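You operate a simulated robot arm through the tools that you are given. There is no shell and no other tool. Be economical: measure what you need, move in short steps, check, and stop when the job is done.

You run a simulated robot arm. Do the job below in one go: nothing can be reset, and whatever is moved stays where it is left.

Task
Light the table stove on LOW, then turn it up to HIGH.
Fine: move the cover to the round mat; light it within 40 seconds of the gas; lighter back in its holder.

It is judged by the outcome, as a careful person would: the job done as asked, and still so three seconds after it is handed in. It fails if anything else is knocked over, pushed out of place, dropped, spilled or broken. Lids that push on must go on centred and level and be pressed home; caps that screw on are set level and turned clockwise until they are tight.

Robot
A 7-joint arm with a two-finger parallel gripper, fixed in place. Base frame: the origin is at the foot of the arm, x ahead of it, y to its left, z up. Lengths are in m, angles in degrees, forces in N, time in s.
Its first joint turns from -66.0 to 66.0 degrees. Payload 1.57 kg.
The TCP is the grasp point between the finger pads, 0.03 m short of the fingertips. In the tool frame z runs along the fingers and y along their closing line. The gripper opens to 0.11 m. The fingers are 0.024 m wide and 0.012 m thick; the gripper's body (0.048 by 0.112 m) begins 0.078 m behind the TCP.
Orientation is that of the tool frame in the base frame, as [roll, pitch, yaw] about the fixed x, y, z axes, in that order (R = Rz(yaw) Ry(pitch) Rx(roll)). With the fingers straight down and closing along the base's y, the tool's x points along the base's -x, its y along +y and its z along -z.

Tools
- The arm moves only by the tool send_rows. Its argument "steps" is a list of rows, each a list of 7 numbers: the shift along the tool's x, y, z in units of 50 mm (1.0 is 50 mm), then the turn, a rotation vector about the tool's x, y, z in units of 5 degrees (1.0 is 5 degrees), then the opening, from 0 (shut) to 1 (fully open). In form: [[x, y, z, wx, wy, wz, grip], ...]. A call has 1 to 10 rows; each row shifts and turns the commanded pose from where the row before left it, along the tool's axes as they then stand. A call with a number of a shift or a turn outside -1 to 1 is refused whole. Each row takes 0.2 s and may step no farther than 0.05 m and 8.6 degrees from the row before; otherwise, or with a gripper value out of range, the whole call is refused. A pose out of reach is approached as far as the arm can. The call stops where the force on the tool passes 40 N (or 10 N more than at its start, if that is more) or the arm is blocked; 0.2 s more then pass. The fingers move at their own pace (about 0.108 m/s each) and stop on an object; they squeeze with about 22 N. The grip force told is the motor's: it shows also when the fingers shut on nothing. Time passes only in rows, and 0.2 s behind the last, so rows that do not move let the fingers close. It gives the time, the measured TCP pose, the force on the tool (base axes), the opening and the grip force at its end, in the units of the frame above (readings bear some noise).
- Cameras (640 x 400 px; columns grow to the right, rows downward): "scene" is fixed at [0.1692, -0.3979, 1.4002]; the picture's right is [0.71, -0.70, 0.00], its down [-0.43, -0.44, -0.79] and it looks along [0.55, 0.56, -0.61] (base axes); focal length 214 px, centre (320, 200). "wrist" rides on the gripper at [0.07, 0.016, -0.141] in the tool frame; the picture's right is [-0.23, 0.97, 0.00], its down [-0.86, -0.20, -0.48] and it looks along [-0.47, -0.11, 0.88] (tool axes); focal length 222 px, centre (320, 200). There is no depth. A picture from a camera that has moved, and an enlarged one, comes with that camera's place and axes in the base frame and with its lens.
- capture(camera): a new picture of that camera. The clock stands still meanwhile.
- inspect(camera, box): a new picture of the part [left, top, right, bottom] of that camera's present view, enlarged. The clock stands still meanwhile.
- close_job(): hands the job in; it is judged then, once.

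Go step by step. Nothing tells you positions but the pictures and the camera data: compare them with the known pose of the tool, close in by small moves and look again before you grip or let go. The budget is 120 turns and 84 pictures, counting those below and the enlarged ones. Unless the task says otherwise, let go and move clear before handing in, and close with one line.

The tools are called as a command line: name --pt "numbers of a row" for each row, then --argument value for the rest, lists and objects as JSON in quotes. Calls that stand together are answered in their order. send_rows: Moves the arm, as the interface text tells. Its arguments: {"type":"object","properties":{"steps":{"type":"array"}},"required":["steps"]} The other tools are called the same way: capture (camera) takes a picture; inspect (camera, box) takes an enlarged picture of a part of a camera's view; close_job () hands the job in.

At the start:

```text
time_s: 0.0
tcp_pos: [0.3414, -0.1137, 1.316]
ee_rot: [179.9, 0.0, -179.9]
force: [0.3, 0.1, 0.5]
width: 0.11
gripper_force: 0.0
```

scene: 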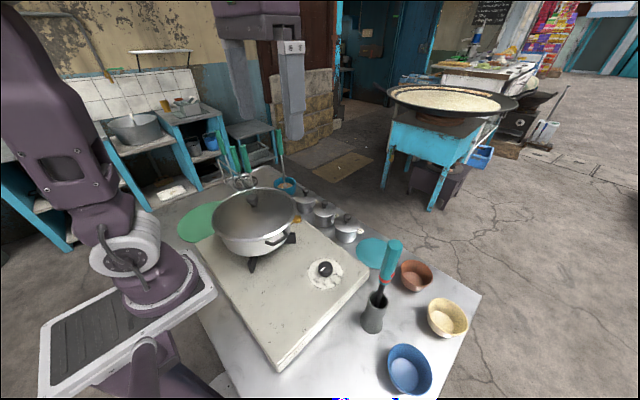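
wrist: 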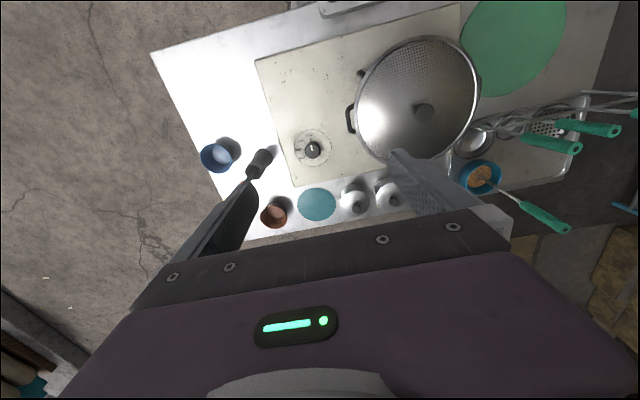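

I see a stove plate with a domed cover, a knob, a lighter in a dark holder, and two mats (large green, small teal). I'll look closer first.

inspect --camera "scene" --box '[180, 150, 380, 275]'

inspect --camera "scene" --box '[280, 220, 480, 345]'

inspect --camera "wrist" --box '[240, 20, 560, 220]'

```text
3.20 times, centred on (280, 212) of scene
camera zoom: at [0.1692, -0.3979, 1.4002], right [0.71, -0.7, 0.0], down [-0.43, -0.44, -0.79], along [0.55, 0.56, -0.61], focal length 686 px, centre (448, 160)
```

zoom: 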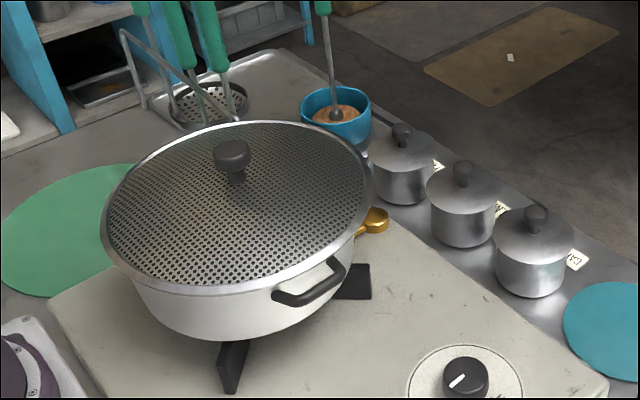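

```text
3.20 times, centred on (380, 282) of scene
camera zoom: at [0.1692, -0.3979, 1.4002], right [0.71, -0.7, 0.0], down [-0.43, -0.44, -0.79], along [0.55, 0.56, -0.61], focal length 686 px, centre (128, -64)
```

zoom: 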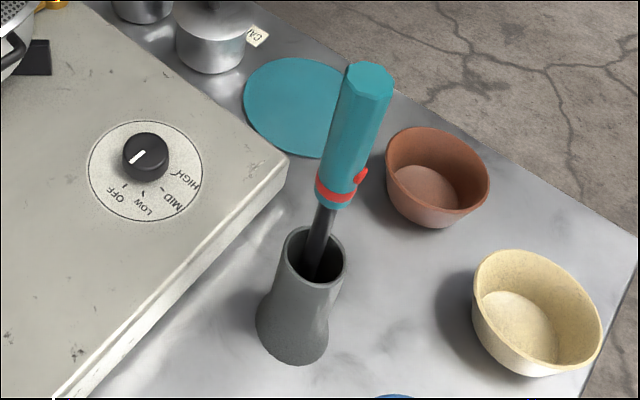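

```text
2.00 times, centred on (400, 120) of wrist
camera zoom: at [0.2727, -0.0984, 1.4579], right [0.23, 0.97, 0.0], down [0.86, -0.2, 0.48], along [0.47, -0.11, -0.88], focal length 444 px, centre (160, 360)
```

zoom: 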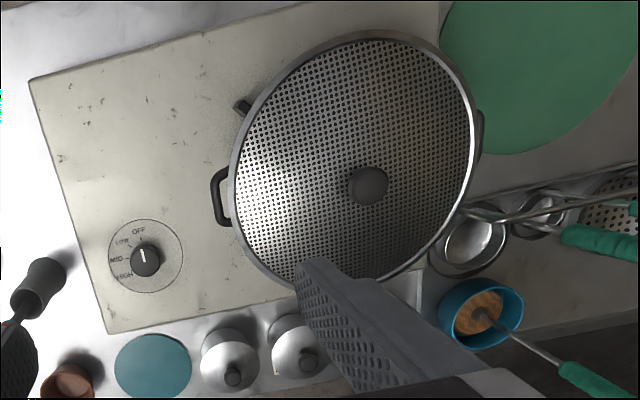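

Triangulating puts the stove knob at about (0.430, -0.154, 0.88) and the lid's knob near (0.367, 0.073, 1.03). I'll move above the lid and look closer.

send_rows --pt "0.1 0.75 0.3 0 0 0 1" --pt "0.1 0.75 0.3 0 0 0 1" --pt "0.1 0.75 0.3 0 0 0 1" --pt "0.1 0.75 0.3 0 0 0 1" --pt "0 0.5 0.3 0 0 0 1" --pt "0 0 0 0 0 0 1"

capture --camera "wrist"

capture --camera "scene"

```text
time_s: 1.4
tcp_pos: [0.323, 0.0624, 1.2379]
ee_rot: [-180.0, 0.1, 180.0]
force: [0.1, -0.5, -0.1]
width: 0.1099
gripper_force: 0.0
```

```text
78 pictures are left
camera wrist: at [0.2527, 0.0772, 1.3812], right [0.23, 0.97, 0.0], down [0.86, -0.2, 0.48], along [0.47, -0.11, -0.88], focal length 222 px, centre (320, 200)
```

wrist: 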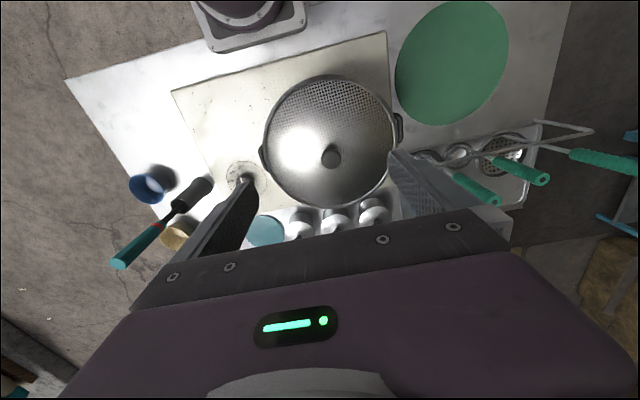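

```text
77 pictures are left
```

scene: 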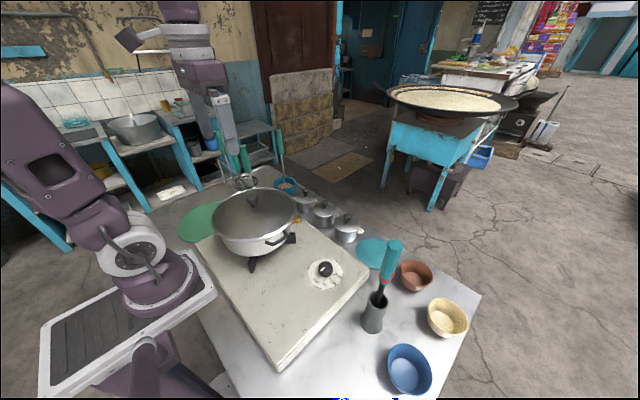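

The lid's knob is at about (0.367, 0.071) and the green mat centre near (0.29, 0.365), large enough for the lid. I'll go right above the lid's knob and check heights.

send_rows --pt "-0.4 0.1 0.8 0 0 0 0.8" --pt "-0.4 0.1 0.8 0 0 0 0.8" --pt "-0.08 0 0.9 0 0 0 0.8" --pt "0 0 0.26 0 0 0 0.8"

inspect --camera "scene" --box '[180, 125, 340, 225]'

capture --camera "wrist"

```text
time_s: 2.4
tcp_pos: [0.3662, 0.0697, 1.1024]
ee_rot: [-180.0, 0.0, 179.9]
force: [-0.7, 0.1, -0.7]
width: 0.0881
gripper_force: 0.1
```

```text
4.00 times, centred on (260, 175) of scene
camera zoom: at [0.1692, -0.3979, 1.4002], right [0.71, -0.7, 0.0], down [-0.43, -0.44, -0.79], along [0.55, 0.56, -0.61], focal length 858 px, centre (560, 300)
```

zoom: 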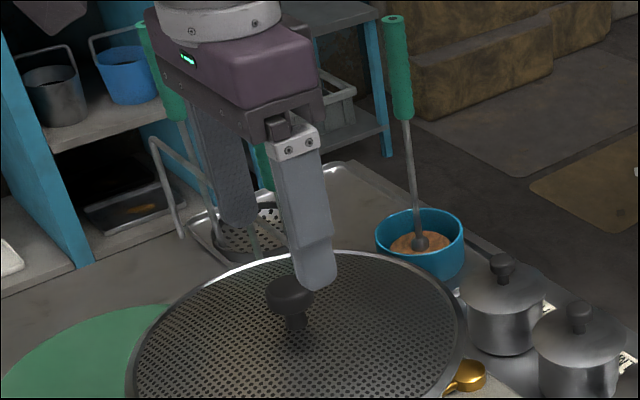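

```text
75 pictures are left
camera wrist: at [0.2968, 0.0864, 1.2447], right [0.23, 0.97, 0.0], down [0.85, -0.2, 0.48], along [0.47, -0.11, -0.88], focal length 222 px, centre (320, 200)
```

wrist: 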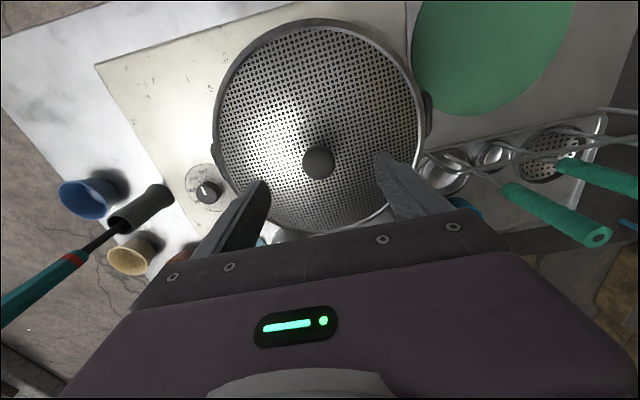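

The lid's knob centre is at about (0.367, 0.071, 1.034), with the lid surface near 1.004. I'll descend to 1.038 and grip.

send_rows --pt "-0.02 0.02 0.6 0 0 0 0.8" --pt "0 0 0.4 0 0 0 0.8" --pt "0 0 0.28 0 0 0 0.8" --pt "0 0 0 0 0 0 0.8"

inspect --camera "scene" --box '[180, 125, 340, 225]'

```text
time_s: 3.4
tcp_pos: [0.3666, 0.0725, 1.0388]
ee_rot: [-180.0, 0.1, -180.0]
force: [-6.8, 0.9, 38.7]
width: 0.0876
gripper_force: 0.1
```

```text
4.00 times, centred on (260, 175) of scene
camera zoom: at [0.1686, -0.3979, 1.4002], right [0.71, -0.7, 0.0], down [-0.43, -0.44, -0.79], along [0.55, 0.56, -0.61], focal length 858 px, centre (560, 300)
```

zoom: 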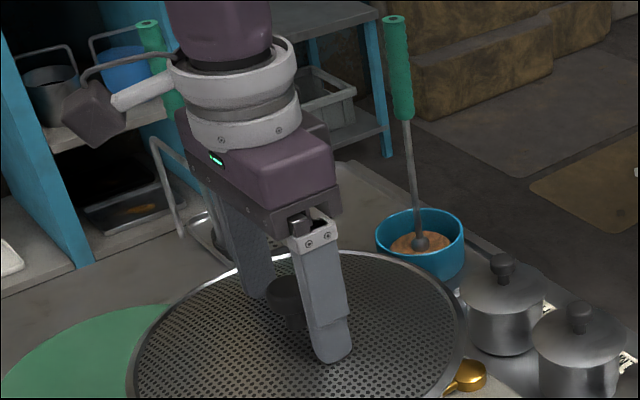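

The fingertips press on the lid (38 N). I'll back up 5 mm and close on the knob.

send_rows --pt "0 0 -0.1 0 0 0 0.8" --pt "0 0 0 0 0 0 0.8" --pt "0 0 0 0 0 0 0" --pt "0 0 0 0 0 0 0" --pt "0 0 0 0 0 0 0"

inspect --camera "scene" --box '[180, 125, 340, 225]'

```text
time_s: 4.6
tcp_pos: [0.3667, 0.0718, 1.0428]
ee_rot: [-180.0, 0.0, 180.0]
force: [0.0, 0.5, -0.4]
width: 0.031
gripper_force: 21.7
```

```text
4.00 times, centred on (260, 175) of scene
camera zoom: at [0.1692, -0.3979, 1.4002], right [0.71, -0.7, 0.0], down [-0.43, -0.44, -0.79], along [0.55, 0.56, -0.61], focal length 858 px, centre (560, 300)
```

zoom: 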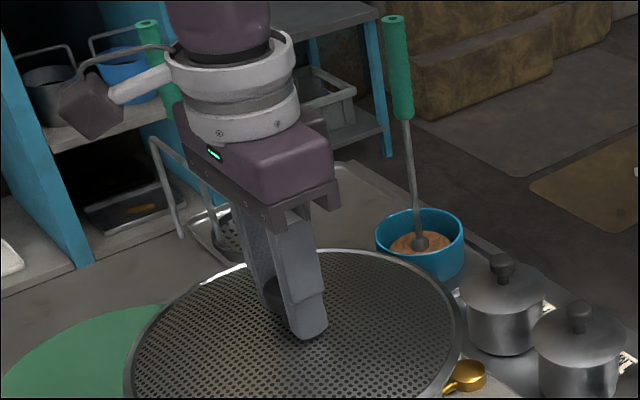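

Gripped at 31 mm. Lifting straight up and checking.

send_rows --pt "0 0 -0.2 0 0 0 0" --pt "0 0 -0.4 0 0 0 0" --pt "0 0 -0.6 0 0 0 0" --pt "0 0 -0.6 0 0 0 0" --pt "0 0 -0.6 0 0 0 0" --pt "0 0 0 0 0 0 0"

capture --camera "scene"

capture --camera "wrist"

```text
time_s: 6.0
tcp_pos: [0.3692, 0.0724, 1.163]
ee_rot: [180.0, 0.0, -180.0]
force: [0.5, -0.1, -1.7]
width: 0.0308
gripper_force: 21.8
```

```text
72 pictures are left
```

scene: 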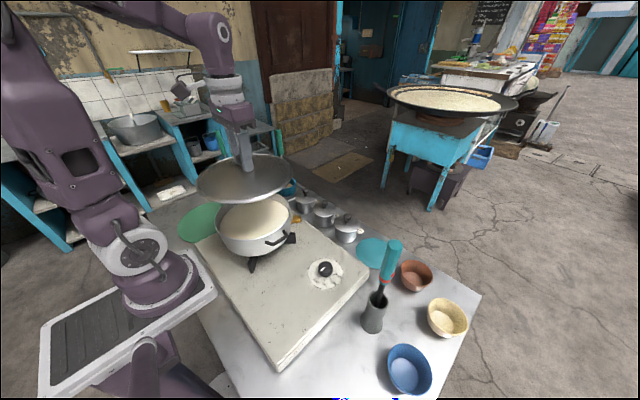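

```text
71 pictures are left
camera wrist: at [0.2982, 0.0884, 1.3053], right [0.23, 0.97, 0.0], down [0.86, -0.2, 0.48], along [0.47, -0.11, -0.88], focal length 222 px, centre (320, 200)
```

wrist: 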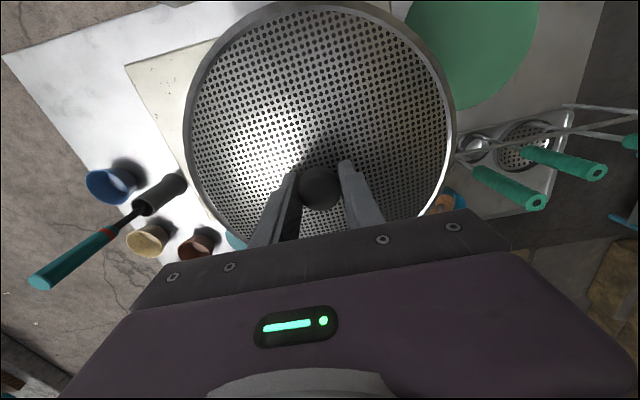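

The lid is held level. Ladle handles stand near the mat, so I'll inspect them before carrying the lid there.

inspect --camera "scene" --box '[150, 115, 310, 255]'

inspect --camera "wrist" --box '[380, 0, 640, 240]'

```text
2.86 times, centred on (230, 185) of scene
camera zoom: at [0.1692, -0.3979, 1.4002], right [0.71, -0.7, 0.0], down [-0.43, -0.44, -0.79], along [0.55, 0.56, -0.61], focal length 613 px, centre (577, 243)
```

zoom: 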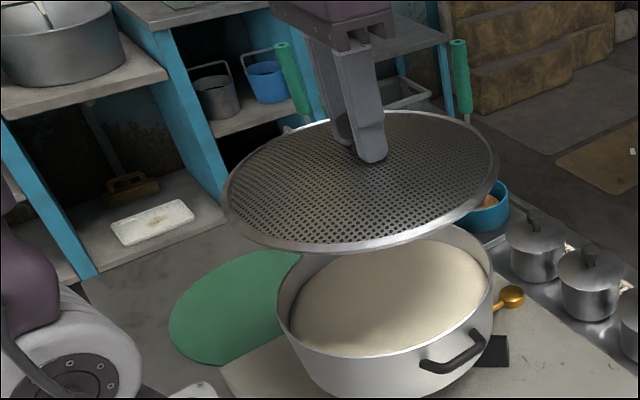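

```text
1.67 times, centred on (510, 120) of wrist
camera zoom: at [0.2982, 0.0884, 1.3053], right [0.23, 0.97, 0.0], down [0.86, -0.2, 0.48], along [0.47, -0.11, -0.88], focal length 370 px, centre (3, 333)
```

zoom: 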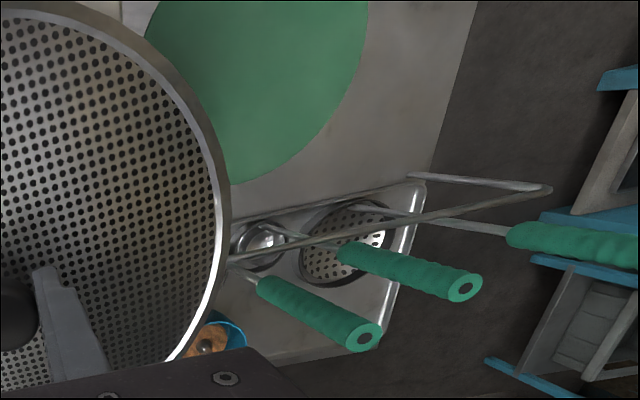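

The ladles and their tray lie at x ≥ 0.46, clear of the mat (x ≤ 0.42). I'll raise the lid a bit, pull it back toward the base, then carry it left over the mat.

send_rows --pt "0.4 0 -0.5 0 0 0 0" --pt "0.6 0 -0.4 0 0 0 0" --pt "0.58 0.3 -0.1 0 0 0 0" --pt "0 0.8 0 0 0 0 0" --pt "0 0.8 0 0 0 0 0" --pt "0 0.8 0 0 0 0 0" --pt "0 0.8 0 0 0 0 0" --pt "0 0.8 0 0 0 0 0" --pt "0 0.8 0 0 0 0 0" --pt "0 0.6 0 0 0 0 0"

capture --camera "wrist"

capture --camera "scene"

```text
time_s: 8.2
tcp_pos: [0.2883, 0.3573, 1.214]
ee_rot: [-179.9, 0.0, 179.9]
force: [0.0, 0.8, -1.0]
width: 0.0307
gripper_force: 21.9
```

```text
68 pictures are left
camera wrist: at [0.2192, 0.3734, 1.356], right [0.23, 0.97, 0.0], down [0.85, -0.2, 0.48], along [0.47, -0.11, -0.88], focal length 222 px, centre (320, 200)
```

wrist: 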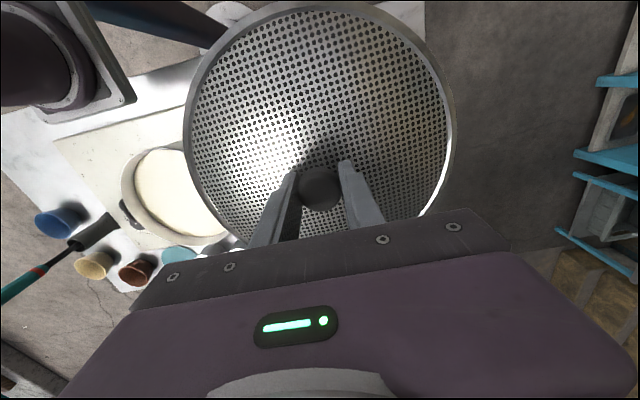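

```text
67 pictures are left
```

scene: 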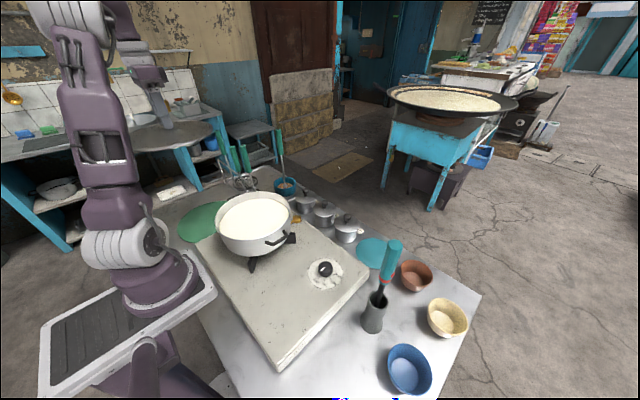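

The lid is over the mat. Descending in steps to about 0.93, then checking.

send_rows --pt "0 0 0.8 0 0 0 0" --pt "0 0 0.9 0 0 0 0" --pt "0 0 0.9 0 0 0 0" --pt "0 0 0.9 0 0 0 0" --pt "0 0 0.9 0 0 0 0" --pt "0 0 0.9 0 0 0 0" --pt "0 0 0.3 0 0 0 0"

inspect --camera "scene" --box '[130, 145, 290, 245]'

capture --camera "wrist"

```text
time_s: 9.8
tcp_pos: [0.2872, 0.3549, 0.9314]
ee_rot: [-180.0, 0.0, -180.0]
force: [-0.2, 0.0, -1.6]
width: 0.031
gripper_force: 22.4
```

```text
4.00 times, centred on (210, 195) of scene
camera zoom: at [0.1692, -0.3978, 1.4002], right [0.71, -0.7, 0.0], down [-0.43, -0.44, -0.79], along [0.55, 0.56, -0.61], focal length 858 px, centre (760, 220)
```

zoom: 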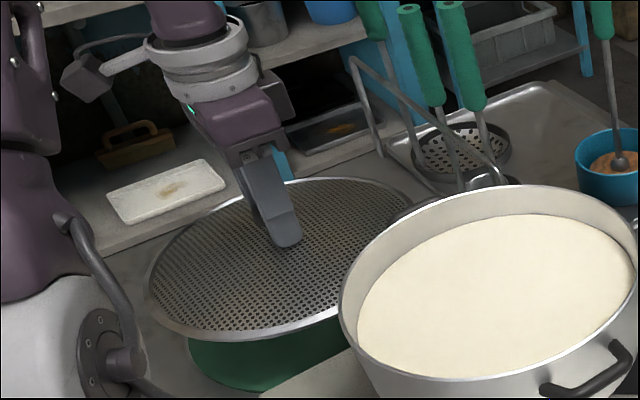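

```text
65 pictures are left
camera wrist: at [0.2179, 0.3707, 1.0743], right [0.23, 0.97, 0.0], down [0.86, -0.2, 0.48], along [0.47, -0.11, -0.88], focal length 222 px, centre (320, 200)
```

wrist: 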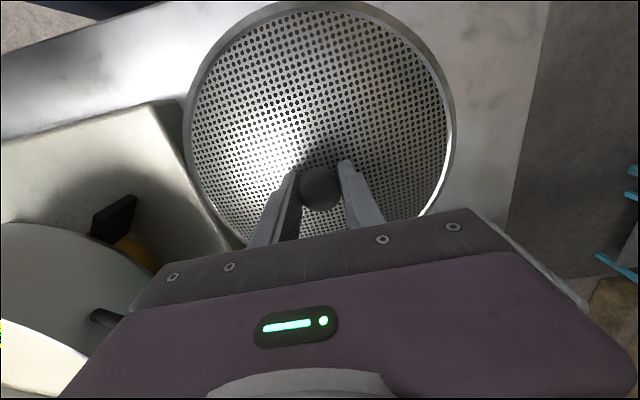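

Lid looks centred over the mat with about 2 cm to the stove edge. I'll nudge 6 mm left and lower it slowly until contact.

send_rows --pt "0 0.12 0.4 0 0 0 0" --pt "0 0 0.3 0 0 0 0" --pt "0 0 0.12 0 0 0 0" --pt "0 0 0.1 0 0 0 0" --pt "0 0 0 0 0 0 0"

inspect --camera "scene" --box '[130, 145, 290, 245]'

```text
time_s: 11.0
tcp_pos: [0.2882, 0.3621, 0.8851]
ee_rot: [180.0, 0.0, -180.0]
force: [0.2, 0.4, -1.7]
width: 0.0309
gripper_force: 22.2
```

```text
4.00 times, centred on (210, 195) of scene
camera zoom: at [0.1692, -0.3978, 1.4002], right [0.71, -0.7, 0.0], down [-0.43, -0.44, -0.79], along [0.55, 0.56, -0.61], focal length 858 px, centre (760, 220)
```

zoom: 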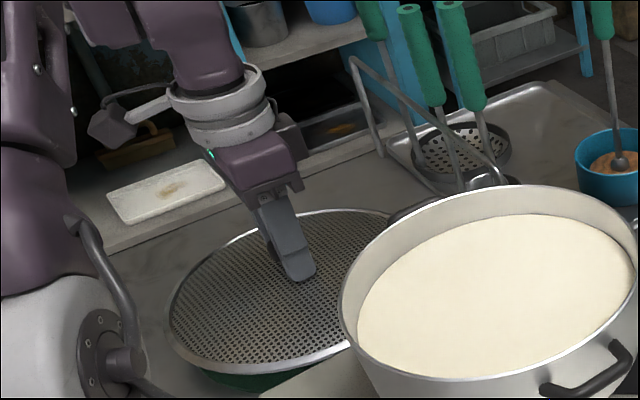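

send_rows --pt "0 0 0.12 0 0 0 0" --pt "0 0 0.1 0 0 0 0" --pt "0 0 0.08 0 0 0 0" --pt "0 0 0 0 0 0 0"

```text
time_s: 12.0
tcp_pos: [0.2876, 0.3623, 0.8716]
ee_rot: [180.0, 0.0, -180.0]
force: [-0.1, 0.5, -0.9]
width: 0.0307
gripper_force: 21.4
```

Not clearly touching yet; lowering a little more.

send_rows --pt "0 0 0.06 0 0 0 0" --pt "0 0 0.06 0 0 0 0" --pt "0 0 0 0 0 0 0"

inspect --camera "scene" --box '[130, 145, 290, 245]'

```text
time_s: 12.8
tcp_pos: [0.2886, 0.3609, 0.8663]
ee_rot: [-180.0, 0.0, 180.0]
force: [0.2, 0.6, -1.2]
width: 0.031
gripper_force: 21.9
```

```text
4.00 times, centred on (210, 195) of scene
camera zoom: at [0.1692, -0.3978, 1.4002], right [0.71, -0.7, 0.0], down [-0.43, -0.44, -0.79], along [0.55, 0.56, -0.61], focal length 858 px, centre (760, 220)
```

zoom: 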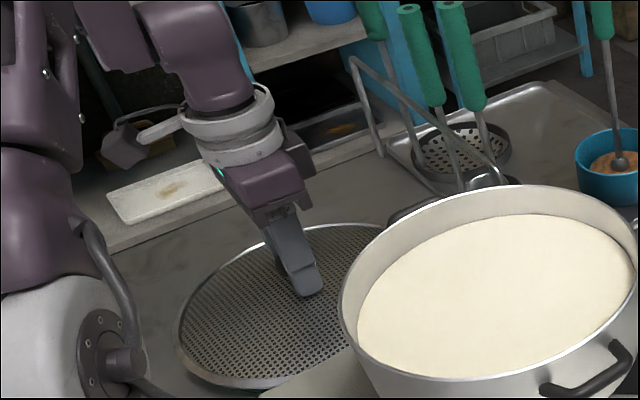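

send_rows --pt "0 0 0.06 0 0 0 0" --pt "0 0 0.06 0 0 0 0" --pt "0 0 0.04 0 0 0 0" --pt "0 0 0 0 0 0 0"

```text
time_s: 13.8
tcp_pos: [0.2882, 0.3626, 0.8584]
ee_rot: [179.9, 0.0, -179.9]
force: [0.0, 0.4, -1.2]
width: 0.031
gripper_force: 22.7
```

send_rows --pt "0 0 0.06 0 0 0 0" --pt "0 0 0.06 0 0 0 0" --pt "0 0 0 0 0 0 0"

inspect --camera "scene" --box '[130, 145, 290, 245]'

```text
time_s: 14.4
tcp_pos: [0.2875, 0.3628, 0.854]
ee_rot: [179.9, 0.0, -179.9]
force: [-2.8, -3.9, 11.3]
width: 0.0311
gripper_force: 22.1
stopped in row 3: the force on the tool passed its limit (the readings are from after the stop); the commanded pose is now the measured one
```

```text
4.00 times, centred on (210, 195) of scene
camera zoom: at [0.169, -0.3981, 1.4001], right [0.71, -0.7, 0.0], down [-0.43, -0.44, -0.79], along [0.55, 0.56, -0.61], focal length 858 px, centre (760, 220)
```

zoom: 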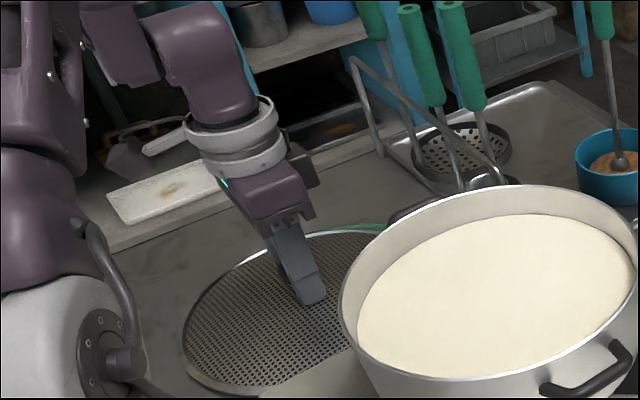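

Contact. Green shows on the far side, so the mat centre is about 12 mm further in x (≈0.301). I'll lift slightly, shift, and set it down again.

send_rows --pt "0 0 -0.2 0 0 0 0" --pt "-0.24 -0.04 0 0 0 0 0" --pt "0 0 0.1 0 0 0 0" --pt "0 0 0.06 0 0 0 0" --pt "0 0 0.02 0 0 0 0" --pt "0 0 0 0 0 0 0"

inspect --camera "scene" --box '[130, 145, 290, 245]'

```text
time_s: 15.8
tcp_pos: [0.2996, 0.3613, 0.8557]
ee_rot: [179.9, 0.2, -179.9]
force: [0.1, -0.3, -1.7]
width: 0.0309
gripper_force: 22.1
```

```text
4.00 times, centred on (210, 195) of scene
camera zoom: at [0.1692, -0.3978, 1.4002], right [0.71, -0.7, 0.0], down [-0.43, -0.44, -0.79], along [0.55, 0.56, -0.61], focal length 858 px, centre (760, 220)
```

zoom: 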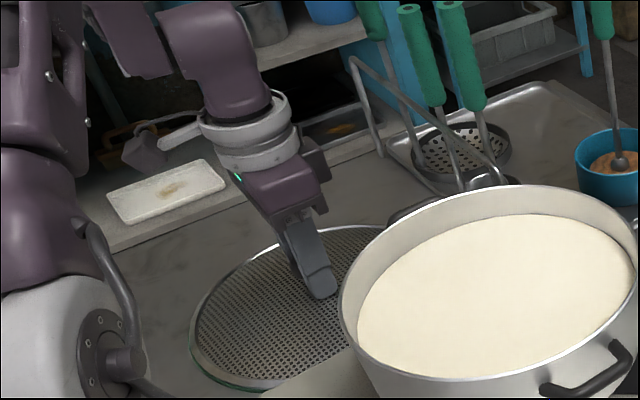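

Well centred now. Lowering the last 2 mm, then opening and lifting away.

send_rows --pt "0 0 0.03 0 0 0 0" --pt "0 0 0 0 0 0 0" --pt "0 0 0 0 0 0 0.5" --pt "0 0 0 0 0 0 0.8" --pt "0 0 0 0 0 0 0.8"

send_rows --pt "0 0 -0.4 0 0 0 0.8" --pt "0 0 -0.8 0 0 0 0.8" --pt "0 0 -0.9 0 0 0 0.8" --pt "0 0 -0.9 0 0 0 0.8" --pt "0 0 -0.9 0 0 0 0.8" --pt "0 0 -0.9 0 0 0 0.8" --pt "0 0 -0.9 0 0 0 0.8" --pt "0 0 0 0 0 0 0.8"

capture --camera "wrist"

inspect --camera "scene" --box '[150, 155, 310, 280]'

```text
time_s: 17.1
tcp_pos: [0.2988, 0.3626, 0.856]
ee_rot: [179.8, 0.2, -179.8]
force: [0.4, 12.5, 25.0]
width: 0.0762
gripper_force: 0.0
```

```text
time_s: 18.9
tcp_pos: [0.2979, 0.3595, 1.1389]
ee_rot: [179.9, 0.0, -180.0]
force: [0.4, 0.0, 0.4]
width: 0.0878
gripper_force: 0.2
```

```text
60 pictures are left
camera wrist: at [0.2284, 0.376, 1.2824], right [0.23, 0.97, 0.0], down [0.85, -0.2, 0.48], along [0.47, -0.11, -0.88], focal length 222 px, centre (320, 200)
```

wrist: 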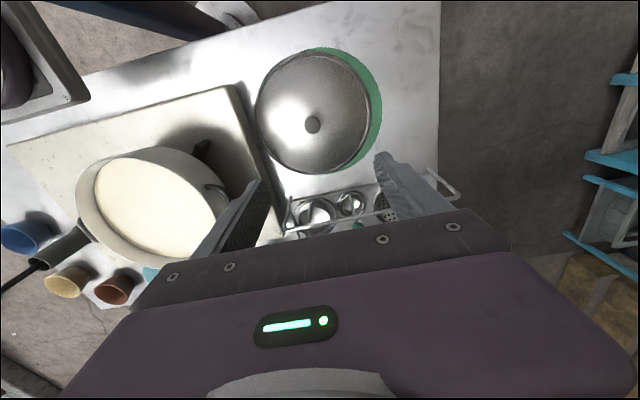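

```text
3.20 times, centred on (230, 218) of scene
camera zoom: at [0.1692, -0.3979, 1.4002], right [0.71, -0.7, 0.0], down [-0.43, -0.44, -0.79], along [0.55, 0.56, -0.61], focal length 686 px, centre (608, 144)
```

zoom: 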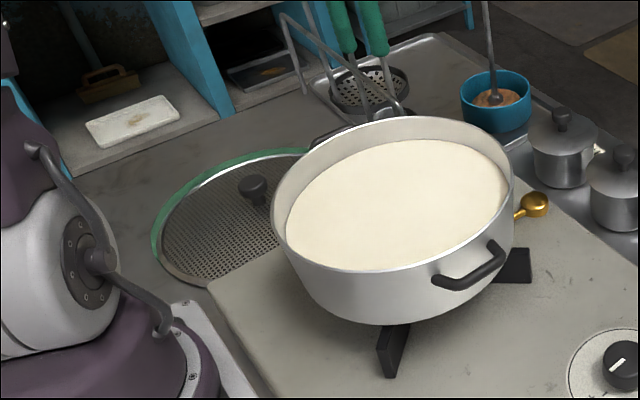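

On release the lid slid about 18 mm toward the stove (knob now near (0.300, 0.344)), because the fingertips were pressing on it. I'll regrip, lift, and re-centre it.

send_rows --pt "-0.04 -0.3 0.8 0 0 0 0.8" --pt "0 0 0.9 0 0 0 0.8" --pt "0 0 0.9 0 0 0 0.8" --pt "0 0 0.9 0 0 0 0.8" --pt "0 0 0.9 0 0 0 0.8" --pt "0 0 0.5 0 0 0 0.8" --pt "0 0 0.4 0 0 0 0.8" --pt "0 0 0.2 0 0 0 0.8" --pt "0 0 0 0 0 0 0.8"

inspect --camera "scene" --box '[150, 155, 310, 255]'

capture --camera "wrist"

```text
time_s: 20.9
tcp_pos: [0.3015, 0.3462, 0.8636]
ee_rot: [179.9, 0.1, -180.0]
force: [-0.3, 0.3, -0.1]
width: 0.0884
gripper_force: 0.1
```

```text
4.00 times, centred on (230, 205) of scene
camera zoom: at [0.1692, -0.3979, 1.4002], right [0.71, -0.7, 0.0], down [-0.43, -0.44, -0.79], along [0.55, 0.56, -0.61], focal length 858 px, centre (680, 180)
```

zoom: 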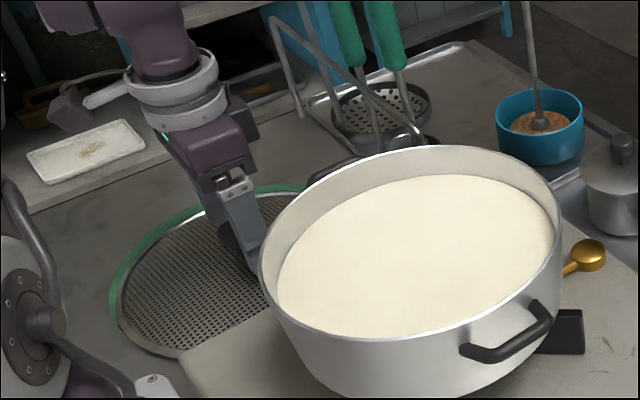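

```text
57 pictures are left
camera wrist: at [0.2324, 0.3618, 1.0056], right [0.23, 0.97, 0.0], down [0.85, -0.2, 0.48], along [0.47, -0.11, -0.88], focal length 222 px, centre (320, 200)
```

wrist: 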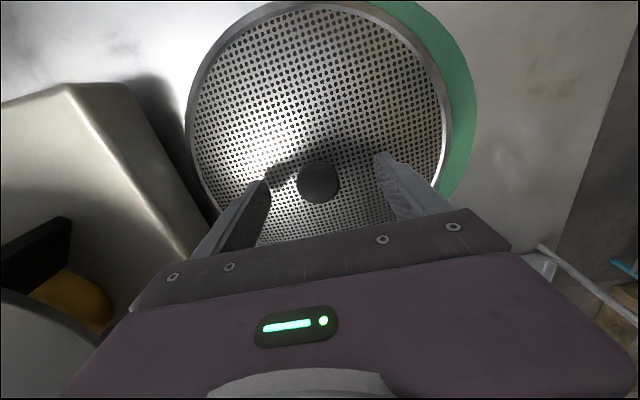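

Good alignment. Grip, lift 8 mm, shift +y 17 mm, lower, then release a touch high.

send_rows --pt "0 0 0 0 0 0 0" --pt "0 0 0 0 0 0 0" --pt "0 0 0 0 0 0 0" --pt "0 0 -0.2 0 0 0 0" --pt "0.04 0.34 0 0 0 0 0" --pt "0 0 0.08 0 0 0 0" --pt "0 0 0.06 0 0 0 0" --pt "0 0 0 0 0 0 0"

capture --camera "wrist"

```text
time_s: 22.6
tcp_pos: [0.3002, 0.3624, 0.8658]
ee_rot: [179.9, 0.1, -179.9]
force: [-0.4, -0.7, -1.5]
width: 0.0308
gripper_force: 21.8
```

```text
56 pictures are left
camera wrist: at [0.2304, 0.3785, 1.0087], right [0.23, 0.97, 0.0], down [0.85, -0.2, 0.48], along [0.47, -0.11, -0.88], focal length 222 px, centre (320, 200)
```

wrist: 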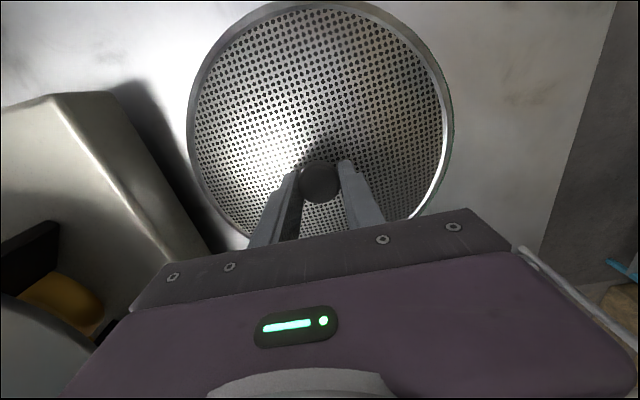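

Centred. Lowering 2 mm and releasing.

send_rows --pt "0 0 0.04 0 0 0 0" --pt "0 0 0 0 0 0 0" --pt "0 0 0 0 0 0 0.5" --pt "0 0 0 0 0 0 0.8" --pt "0 0 0 0 0 0 0.8"

send_rows --pt "0 0 -0.4 0 0 0 0.8" --pt "0 0 -0.8 0 0 0 0.8" --pt "0 0 -0.9 0 0 0 0.8" --pt "0 0 -0.9 0 0 0 0.8" --pt "0 0 -0.9 0 0 0 0.8" --pt "0 0 -0.9 0 0 0 0.8" --pt "0 0 -0.9 0 0 0 0.8" --pt "0 0 0 0 0 0 0.8"

capture --camera "wrist"

```text
time_s: 23.9
tcp_pos: [0.3001, 0.3615, 0.8664]
ee_rot: [180.0, 0.0, 180.0]
force: [-0.5, -0.1, 0.3]
width: 0.0879
gripper_force: 0.1
```

```text
time_s: 25.6
tcp_pos: [0.2986, 0.3631, 1.1519]
ee_rot: [179.9, 0.1, -179.9]
force: [-0.5, 0.1, -0.1]
width: 0.088
gripper_force: 0.0
```

```text
55 pictures are left
camera wrist: at [0.2297, 0.3783, 1.2939], right [0.23, 0.97, 0.0], down [0.85, -0.2, 0.48], along [0.47, -0.11, -0.88], focal length 222 px, centre (320, 200)
```

wrist: 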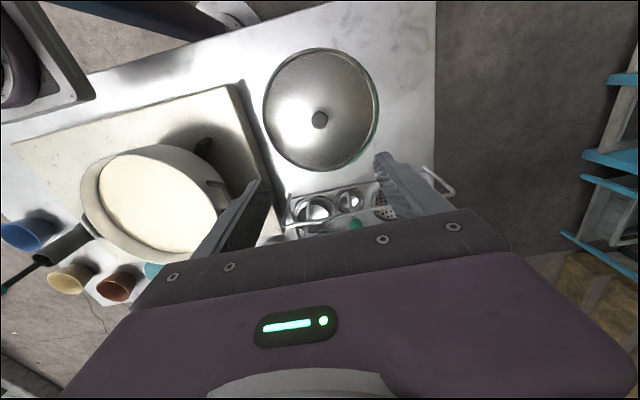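

The lid sits on the mat. Next I'll move over to the knob and lighter side to study the lighter and burner before opening any gas.

send_rows --pt "0 -0.9 -0.3 0 0 0 1" --pt "0 -0.95 -0.3 0 0 0 1" --pt "0 -1 0 0 0 0 1" --pt "0 -1 0 0 0 0 1" --pt "0 -1 0 0 0 0 1" --pt "0 -1 0 0 0 0 1" --pt "0 -1 0 0 0 0 1" --pt "0 -1 0 0 0 0 1" --pt "0 -1 0 0 0 0 1" --pt "0 -1 0 0 0 0 1"

capture --camera "wrist"

inspect --camera "wrist" --box '[160, 60, 320, 160]'

```text
time_s: 27.9
tcp_pos: [0.2992, -0.1313, 1.1791]
ee_rot: [-180.0, 0.1, 180.0]
force: [0.1, 1.1, 0.0]
width: 0.1101
gripper_force: 0.1
```

```text
54 pictures are left
camera wrist: at [0.2295, -0.1153, 1.3214], right [0.23, 0.97, 0.0], down [0.85, -0.2, 0.48], along [0.47, -0.11, -0.88], focal length 222 px, centre (320, 200)
```

wrist: 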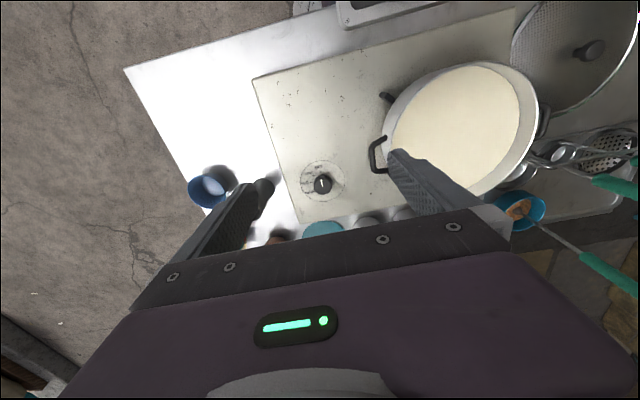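

```text
4.00 times, centred on (240, 110) of wrist
camera zoom: at [0.2295, -0.1153, 1.3214], right [0.23, 0.97, 0.0], down [0.85, -0.2, 0.48], along [0.47, -0.11, -0.88], focal length 888 px, centre (640, 560)
```

zoom: 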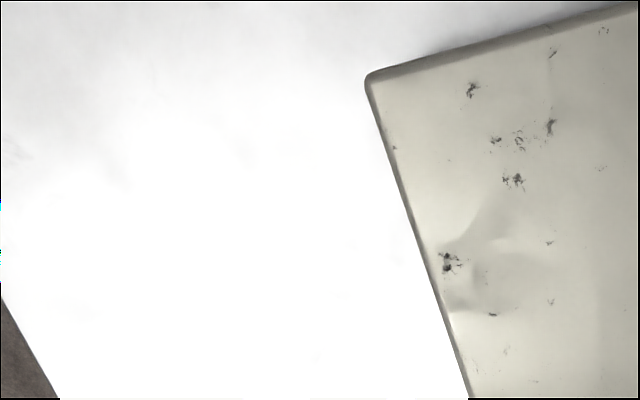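

I need to see under the pot. From triangulation the lighter stands nearly vertical at (0.44, -0.315), top z≈1.105. I'll lower a bit and tilt the wrist toward +y for a low view of the burner.

send_rows --pt "0 0 0.8 0 0 0 1" --pt "0 0 0.8 -0.5 0 0 1" --pt "0 0 0.6 -1 0 0 1" --pt "0 0 0 -1 0 0 1" --pt "0 0 0 -1 0 0 1" --pt "0 0 0 -1 0 0 1" --pt "0 0 0 -1 0 0 1" --pt "0 0 0 -1 0 0 1" --pt "0 0 0 -1 0 0 1" --pt "0 0 0 -1 0 0 1"

send_rows --pt "0 0 0 -1 0 0 1" --pt "0 0 0 -1 0 0 1" --pt "0 0 0 -1 0 0 1" --pt "0 0 0 -1 0 0 1" --pt "0 0 0 -1 0 0 1" --pt "0 0 0 -1 0 0 1"

capture --camera "wrist"

capture --camera "scene"

```text
time_s: 30.1
tcp_pos: [0.2996, -0.1288, 1.0695]
ee_rot: [137.2, 0.1, -180.0]
force: [0.4, 0.0, -0.6]
width: 0.1099
gripper_force: 0.1
```

```text
time_s: 31.4
tcp_pos: [0.2999, -0.1291, 1.0684]
ee_rot: [107.4, 0.1, -180.0]
force: [1.1, -0.2, 0.7]
width: 0.1102
gripper_force: 0.2
```

```text
52 pictures are left
camera wrist: at [0.2302, -0.259, 1.1282], right [0.23, 0.29, 0.93], down [0.86, -0.52, -0.05], along [0.47, 0.81, -0.36], focal length 222 px, centre (320, 200)
```

wrist: 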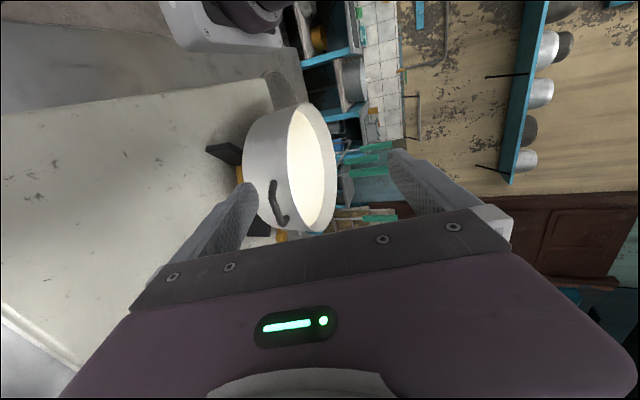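

```text
51 pictures are left
```

scene: 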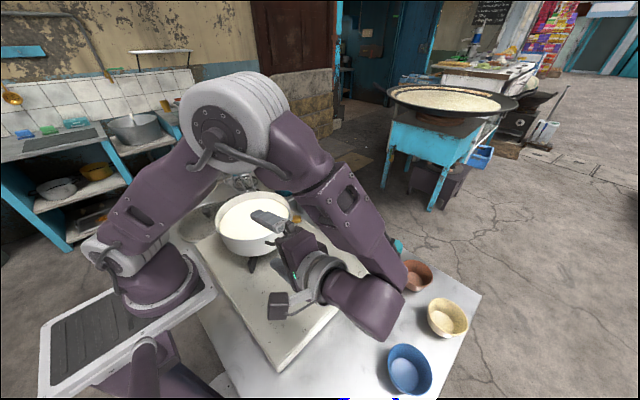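

inspect --camera "wrist" --box '[190, 70, 350, 250]'

inspect --camera "scene" --box '[340, 210, 480, 350]'

```text
2.22 times, centred on (270, 160) of wrist
camera zoom: at [0.2302, -0.259, 1.1282], right [0.23, 0.29, 0.93], down [0.86, -0.52, -0.05], along [0.47, 0.81, -0.36], focal length 494 px, centre (431, 289)
```

zoom: 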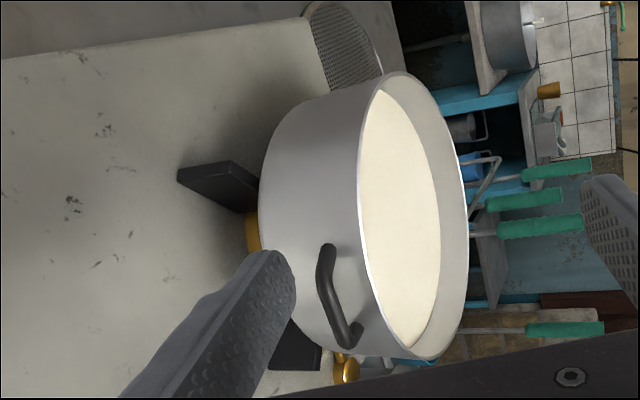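

```text
2.86 times, centred on (410, 280) of scene
camera zoom: at [0.1692, -0.3979, 1.4001], right [0.71, -0.7, 0.0], down [-0.43, -0.44, -0.79], along [0.55, 0.56, -0.61], focal length 613 px, centre (63, -29)
```

zoom: 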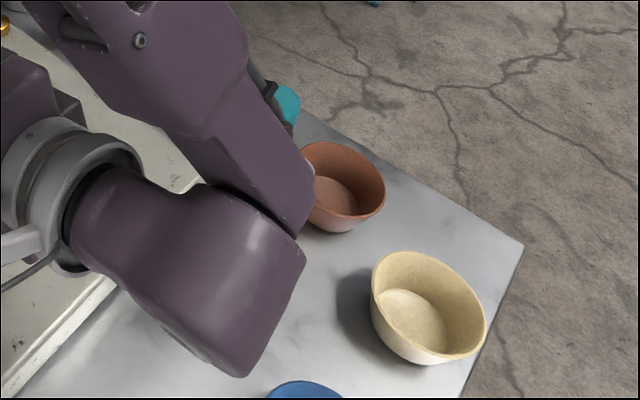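

A brass burner sits under the pot, and a brass stem with a cup sticks out from it on the far (+x) side—probably the lighting port. I'll untilt and view that from above.

send_rows --pt "0 0 0 1 0 0 1" --pt "0 0 0 1 0 0 1" --pt "0 0 0 1 0 0 1" --pt "0 0 0 1 0 0 1" --pt "0 0 0 1 0 0 1" --pt "0 0 0 1 0 0 1" --pt "0 0 0 1 0 0 1" --pt "0 0 0 1 0 0 1" --pt "0 0 0 1 0 0 1" --pt "0 0 0 1 0 0 1"

send_rows --pt "0 0 0 1 0 0 1" --pt "0 0 0 1 0 0 1" --pt "0 0 0 1 0 0 1" --pt "0 0 0 1 0 0 1" --pt "0 0 0 0.5 0 0 1" --pt "0 0 -1 0 0 0 1" --pt "0 0 -1 0 0 0 1" --pt "-0.4 0.8 -0.4 0 0 0 1" --pt "-0.4 0.9 0 0 0 0 1" --pt "-0.4 0.9 0 0 0 0 1"

send_rows --pt "-0.5 0.8 0 0 0 0 1" --pt "-0.9 0 0 0 0 0 1" --pt "-0.9 0 0 0 0 0 1" --pt "0 0 0 0 0 0 1"

capture --camera "wrist"

```text
time_s: 33.6
tcp_pos: [0.3006, -0.1289, 1.0682]
ee_rot: [157.4, 0.1, 179.9]
force: [-0.1, -0.1, -0.8]
width: 0.1097
gripper_force: 0.1
```

```text
time_s: 35.9
tcp_pos: [0.359, 0.0018, 1.1898]
ee_rot: [179.9, 0.2, 180.0]
force: [-1.0, 0.3, -0.2]
width: 0.1102
gripper_force: 0.1
```

```text
time_s: 36.9
tcp_pos: [0.4754, 0.0427, 1.1881]
ee_rot: [179.9, 0.1, -180.0]
force: [-0.4, 0.4, -0.8]
width: 0.1099
gripper_force: 0.2
```

```text
48 pictures are left
camera wrist: at [0.4054, 0.0591, 1.3316], right [0.23, 0.97, 0.0], down [0.85, -0.2, 0.48], along [0.47, -0.11, -0.88], focal length 222 px, centre (320, 200)
```

wrist: 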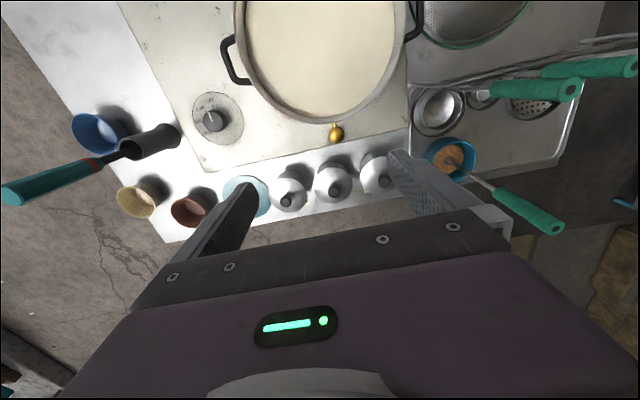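

inspect --camera "wrist" --box '[296, 105, 376, 155]'

inspect --camera "wrist" --box '[160, 70, 260, 150]'

inspect --camera "wrist" --box '[0, 100, 190, 220]'

inspect --camera "scene" --box '[265, 190, 325, 240]'

inspect --camera "scene" --box '[355, 230, 415, 340]'

```text
8.00 times, centred on (336, 130) of wrist
camera zoom: at [0.4054, 0.0591, 1.3316], right [0.23, 0.97, 0.0], down [0.85, -0.2, 0.48], along [0.47, -0.11, -0.88], focal length 1777 px, centre (192, 760)
```

zoom: 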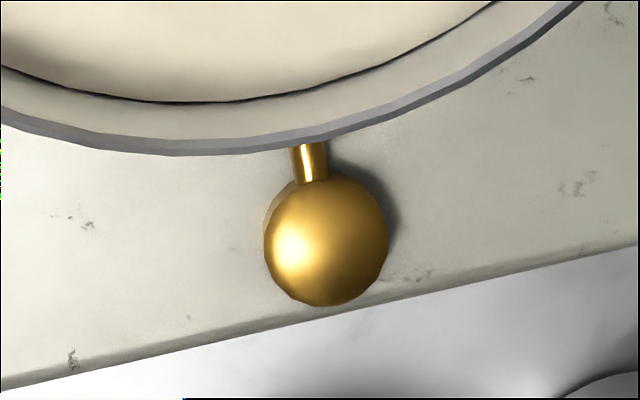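

```text
5.00 times, centred on (210, 110) of wrist
camera zoom: at [0.4054, 0.0591, 1.3316], right [0.23, 0.97, 0.0], down [0.85, -0.2, 0.48], along [0.47, -0.11, -0.88], focal length 1111 px, centre (870, 650)
```

zoom: 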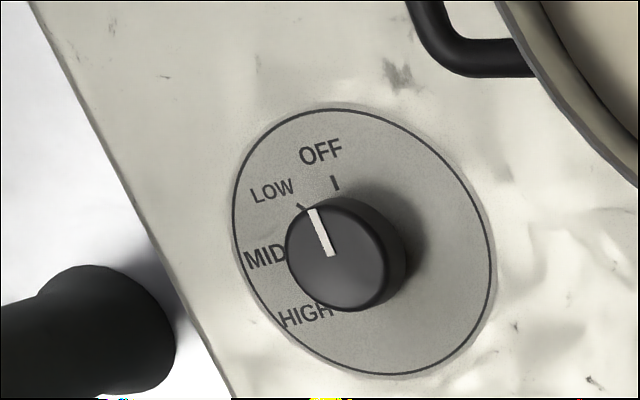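

```text
3.33 times, centred on (95, 160) of wrist
camera zoom: at [0.4054, 0.0591, 1.3316], right [0.23, 0.97, 0.0], down [0.85, -0.2, 0.48], along [0.47, -0.11, -0.88], focal length 740 px, centre (1070, 333)
```

zoom: 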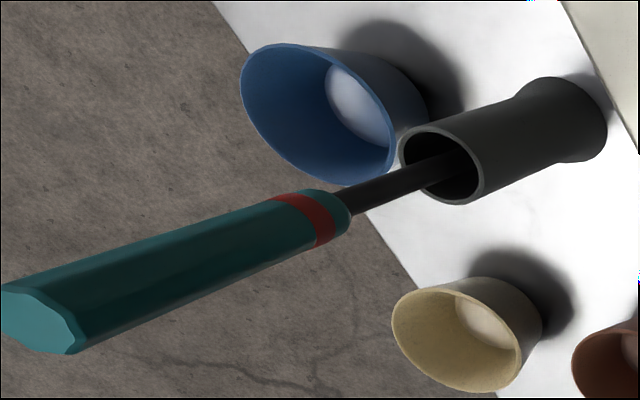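

```text
8.00 times, centred on (295, 215) of scene
camera zoom: at [0.1692, -0.3979, 1.4002], right [0.71, -0.7, 0.0], down [-0.43, -0.44, -0.79], along [0.55, 0.56, -0.61], focal length 1716 px, centre (520, 80)
```

zoom: 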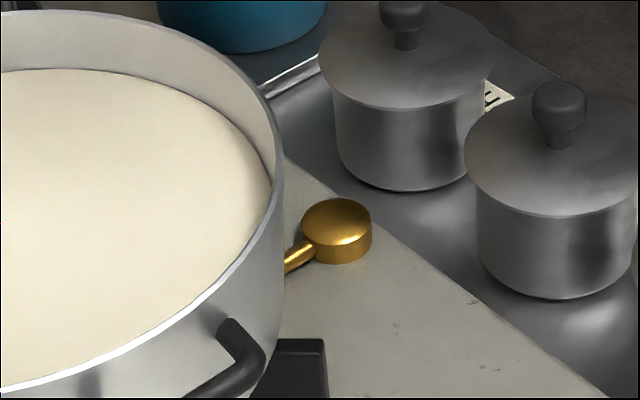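

```text
3.64 times, centred on (385, 285) of scene
camera zoom: at [0.1692, -0.3979, 1.4002], right [0.71, -0.7, 0.0], down [-0.43, -0.44, -0.79], along [0.55, 0.56, -0.61], focal length 780 px, centre (84, -109)
```

zoom: 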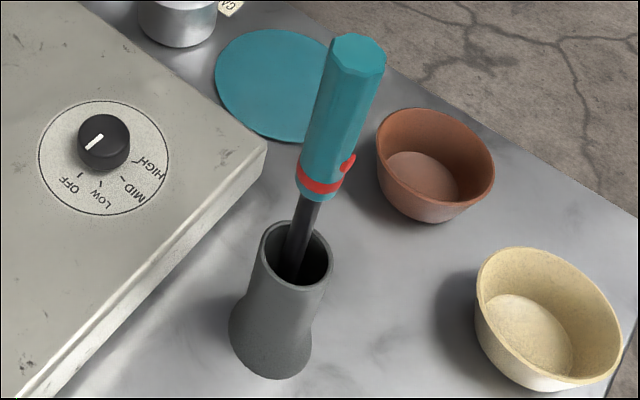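

The brass pilot cap is at about (0.511, 0.069, 0.875), reachable from above; the knob is at (0.430, -0.153), pointing -x (OFF), with LOW 45° anticlockwise. Now going above the knob.

send_rows --pt "0.3 -0.9 0 0 0 0 0.8" --pt "0.3 -0.9 0 0 0 0 0.8" --pt "0.3 -0.9 0 0 0 0 0.8" --pt "0 -0.9 0.2 0 0 0 0.8" --pt "0 -0.31 0.8 0 0 0 0.8" --pt "0 0 0.9 0 0 0 0.8" --pt "0 0 0.9 0 0 0 0.8" --pt "0 0 0.9 0 0 0 0.8" --pt "0 0 0.5 0 0 0 0.8" --pt "0 0 0 0 0 0 0.8"

capture --camera "wrist"

inspect --camera "scene" --box '[270, 215, 390, 315]'

```text
time_s: 39.0
tcp_pos: [0.4286, -0.1545, 0.9772]
ee_rot: [179.8, 0.1, -180.0]
force: [0.0, -0.3, 0.4]
width: 0.0881
gripper_force: 0.0
```

```text
42 pictures are left
camera wrist: at [0.3595, -0.138, 1.1195], right [0.23, 0.97, 0.0], down [0.85, -0.2, 0.48], along [0.47, -0.11, -0.88], focal length 222 px, centre (320, 200)
```

wrist: 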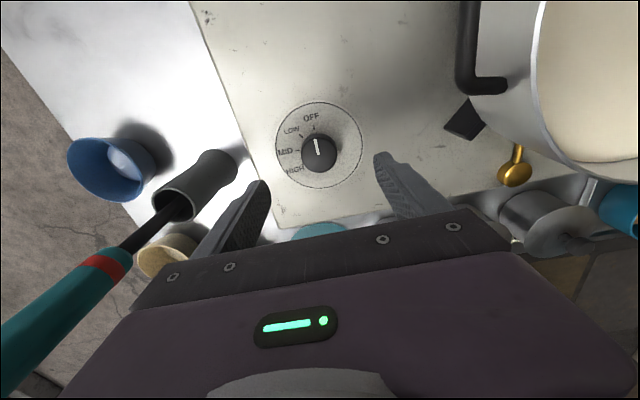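

```text
4.00 times, centred on (330, 265) of scene
camera zoom: at [0.1692, -0.3979, 1.4002], right [0.71, -0.7, 0.0], down [-0.43, -0.44, -0.79], along [0.55, 0.56, -0.61], focal length 858 px, centre (280, -60)
```

zoom: 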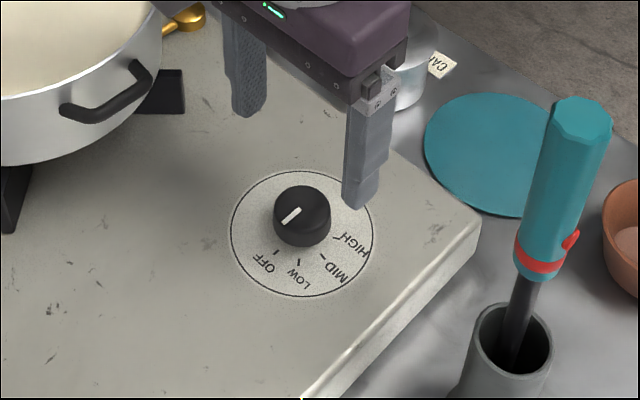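

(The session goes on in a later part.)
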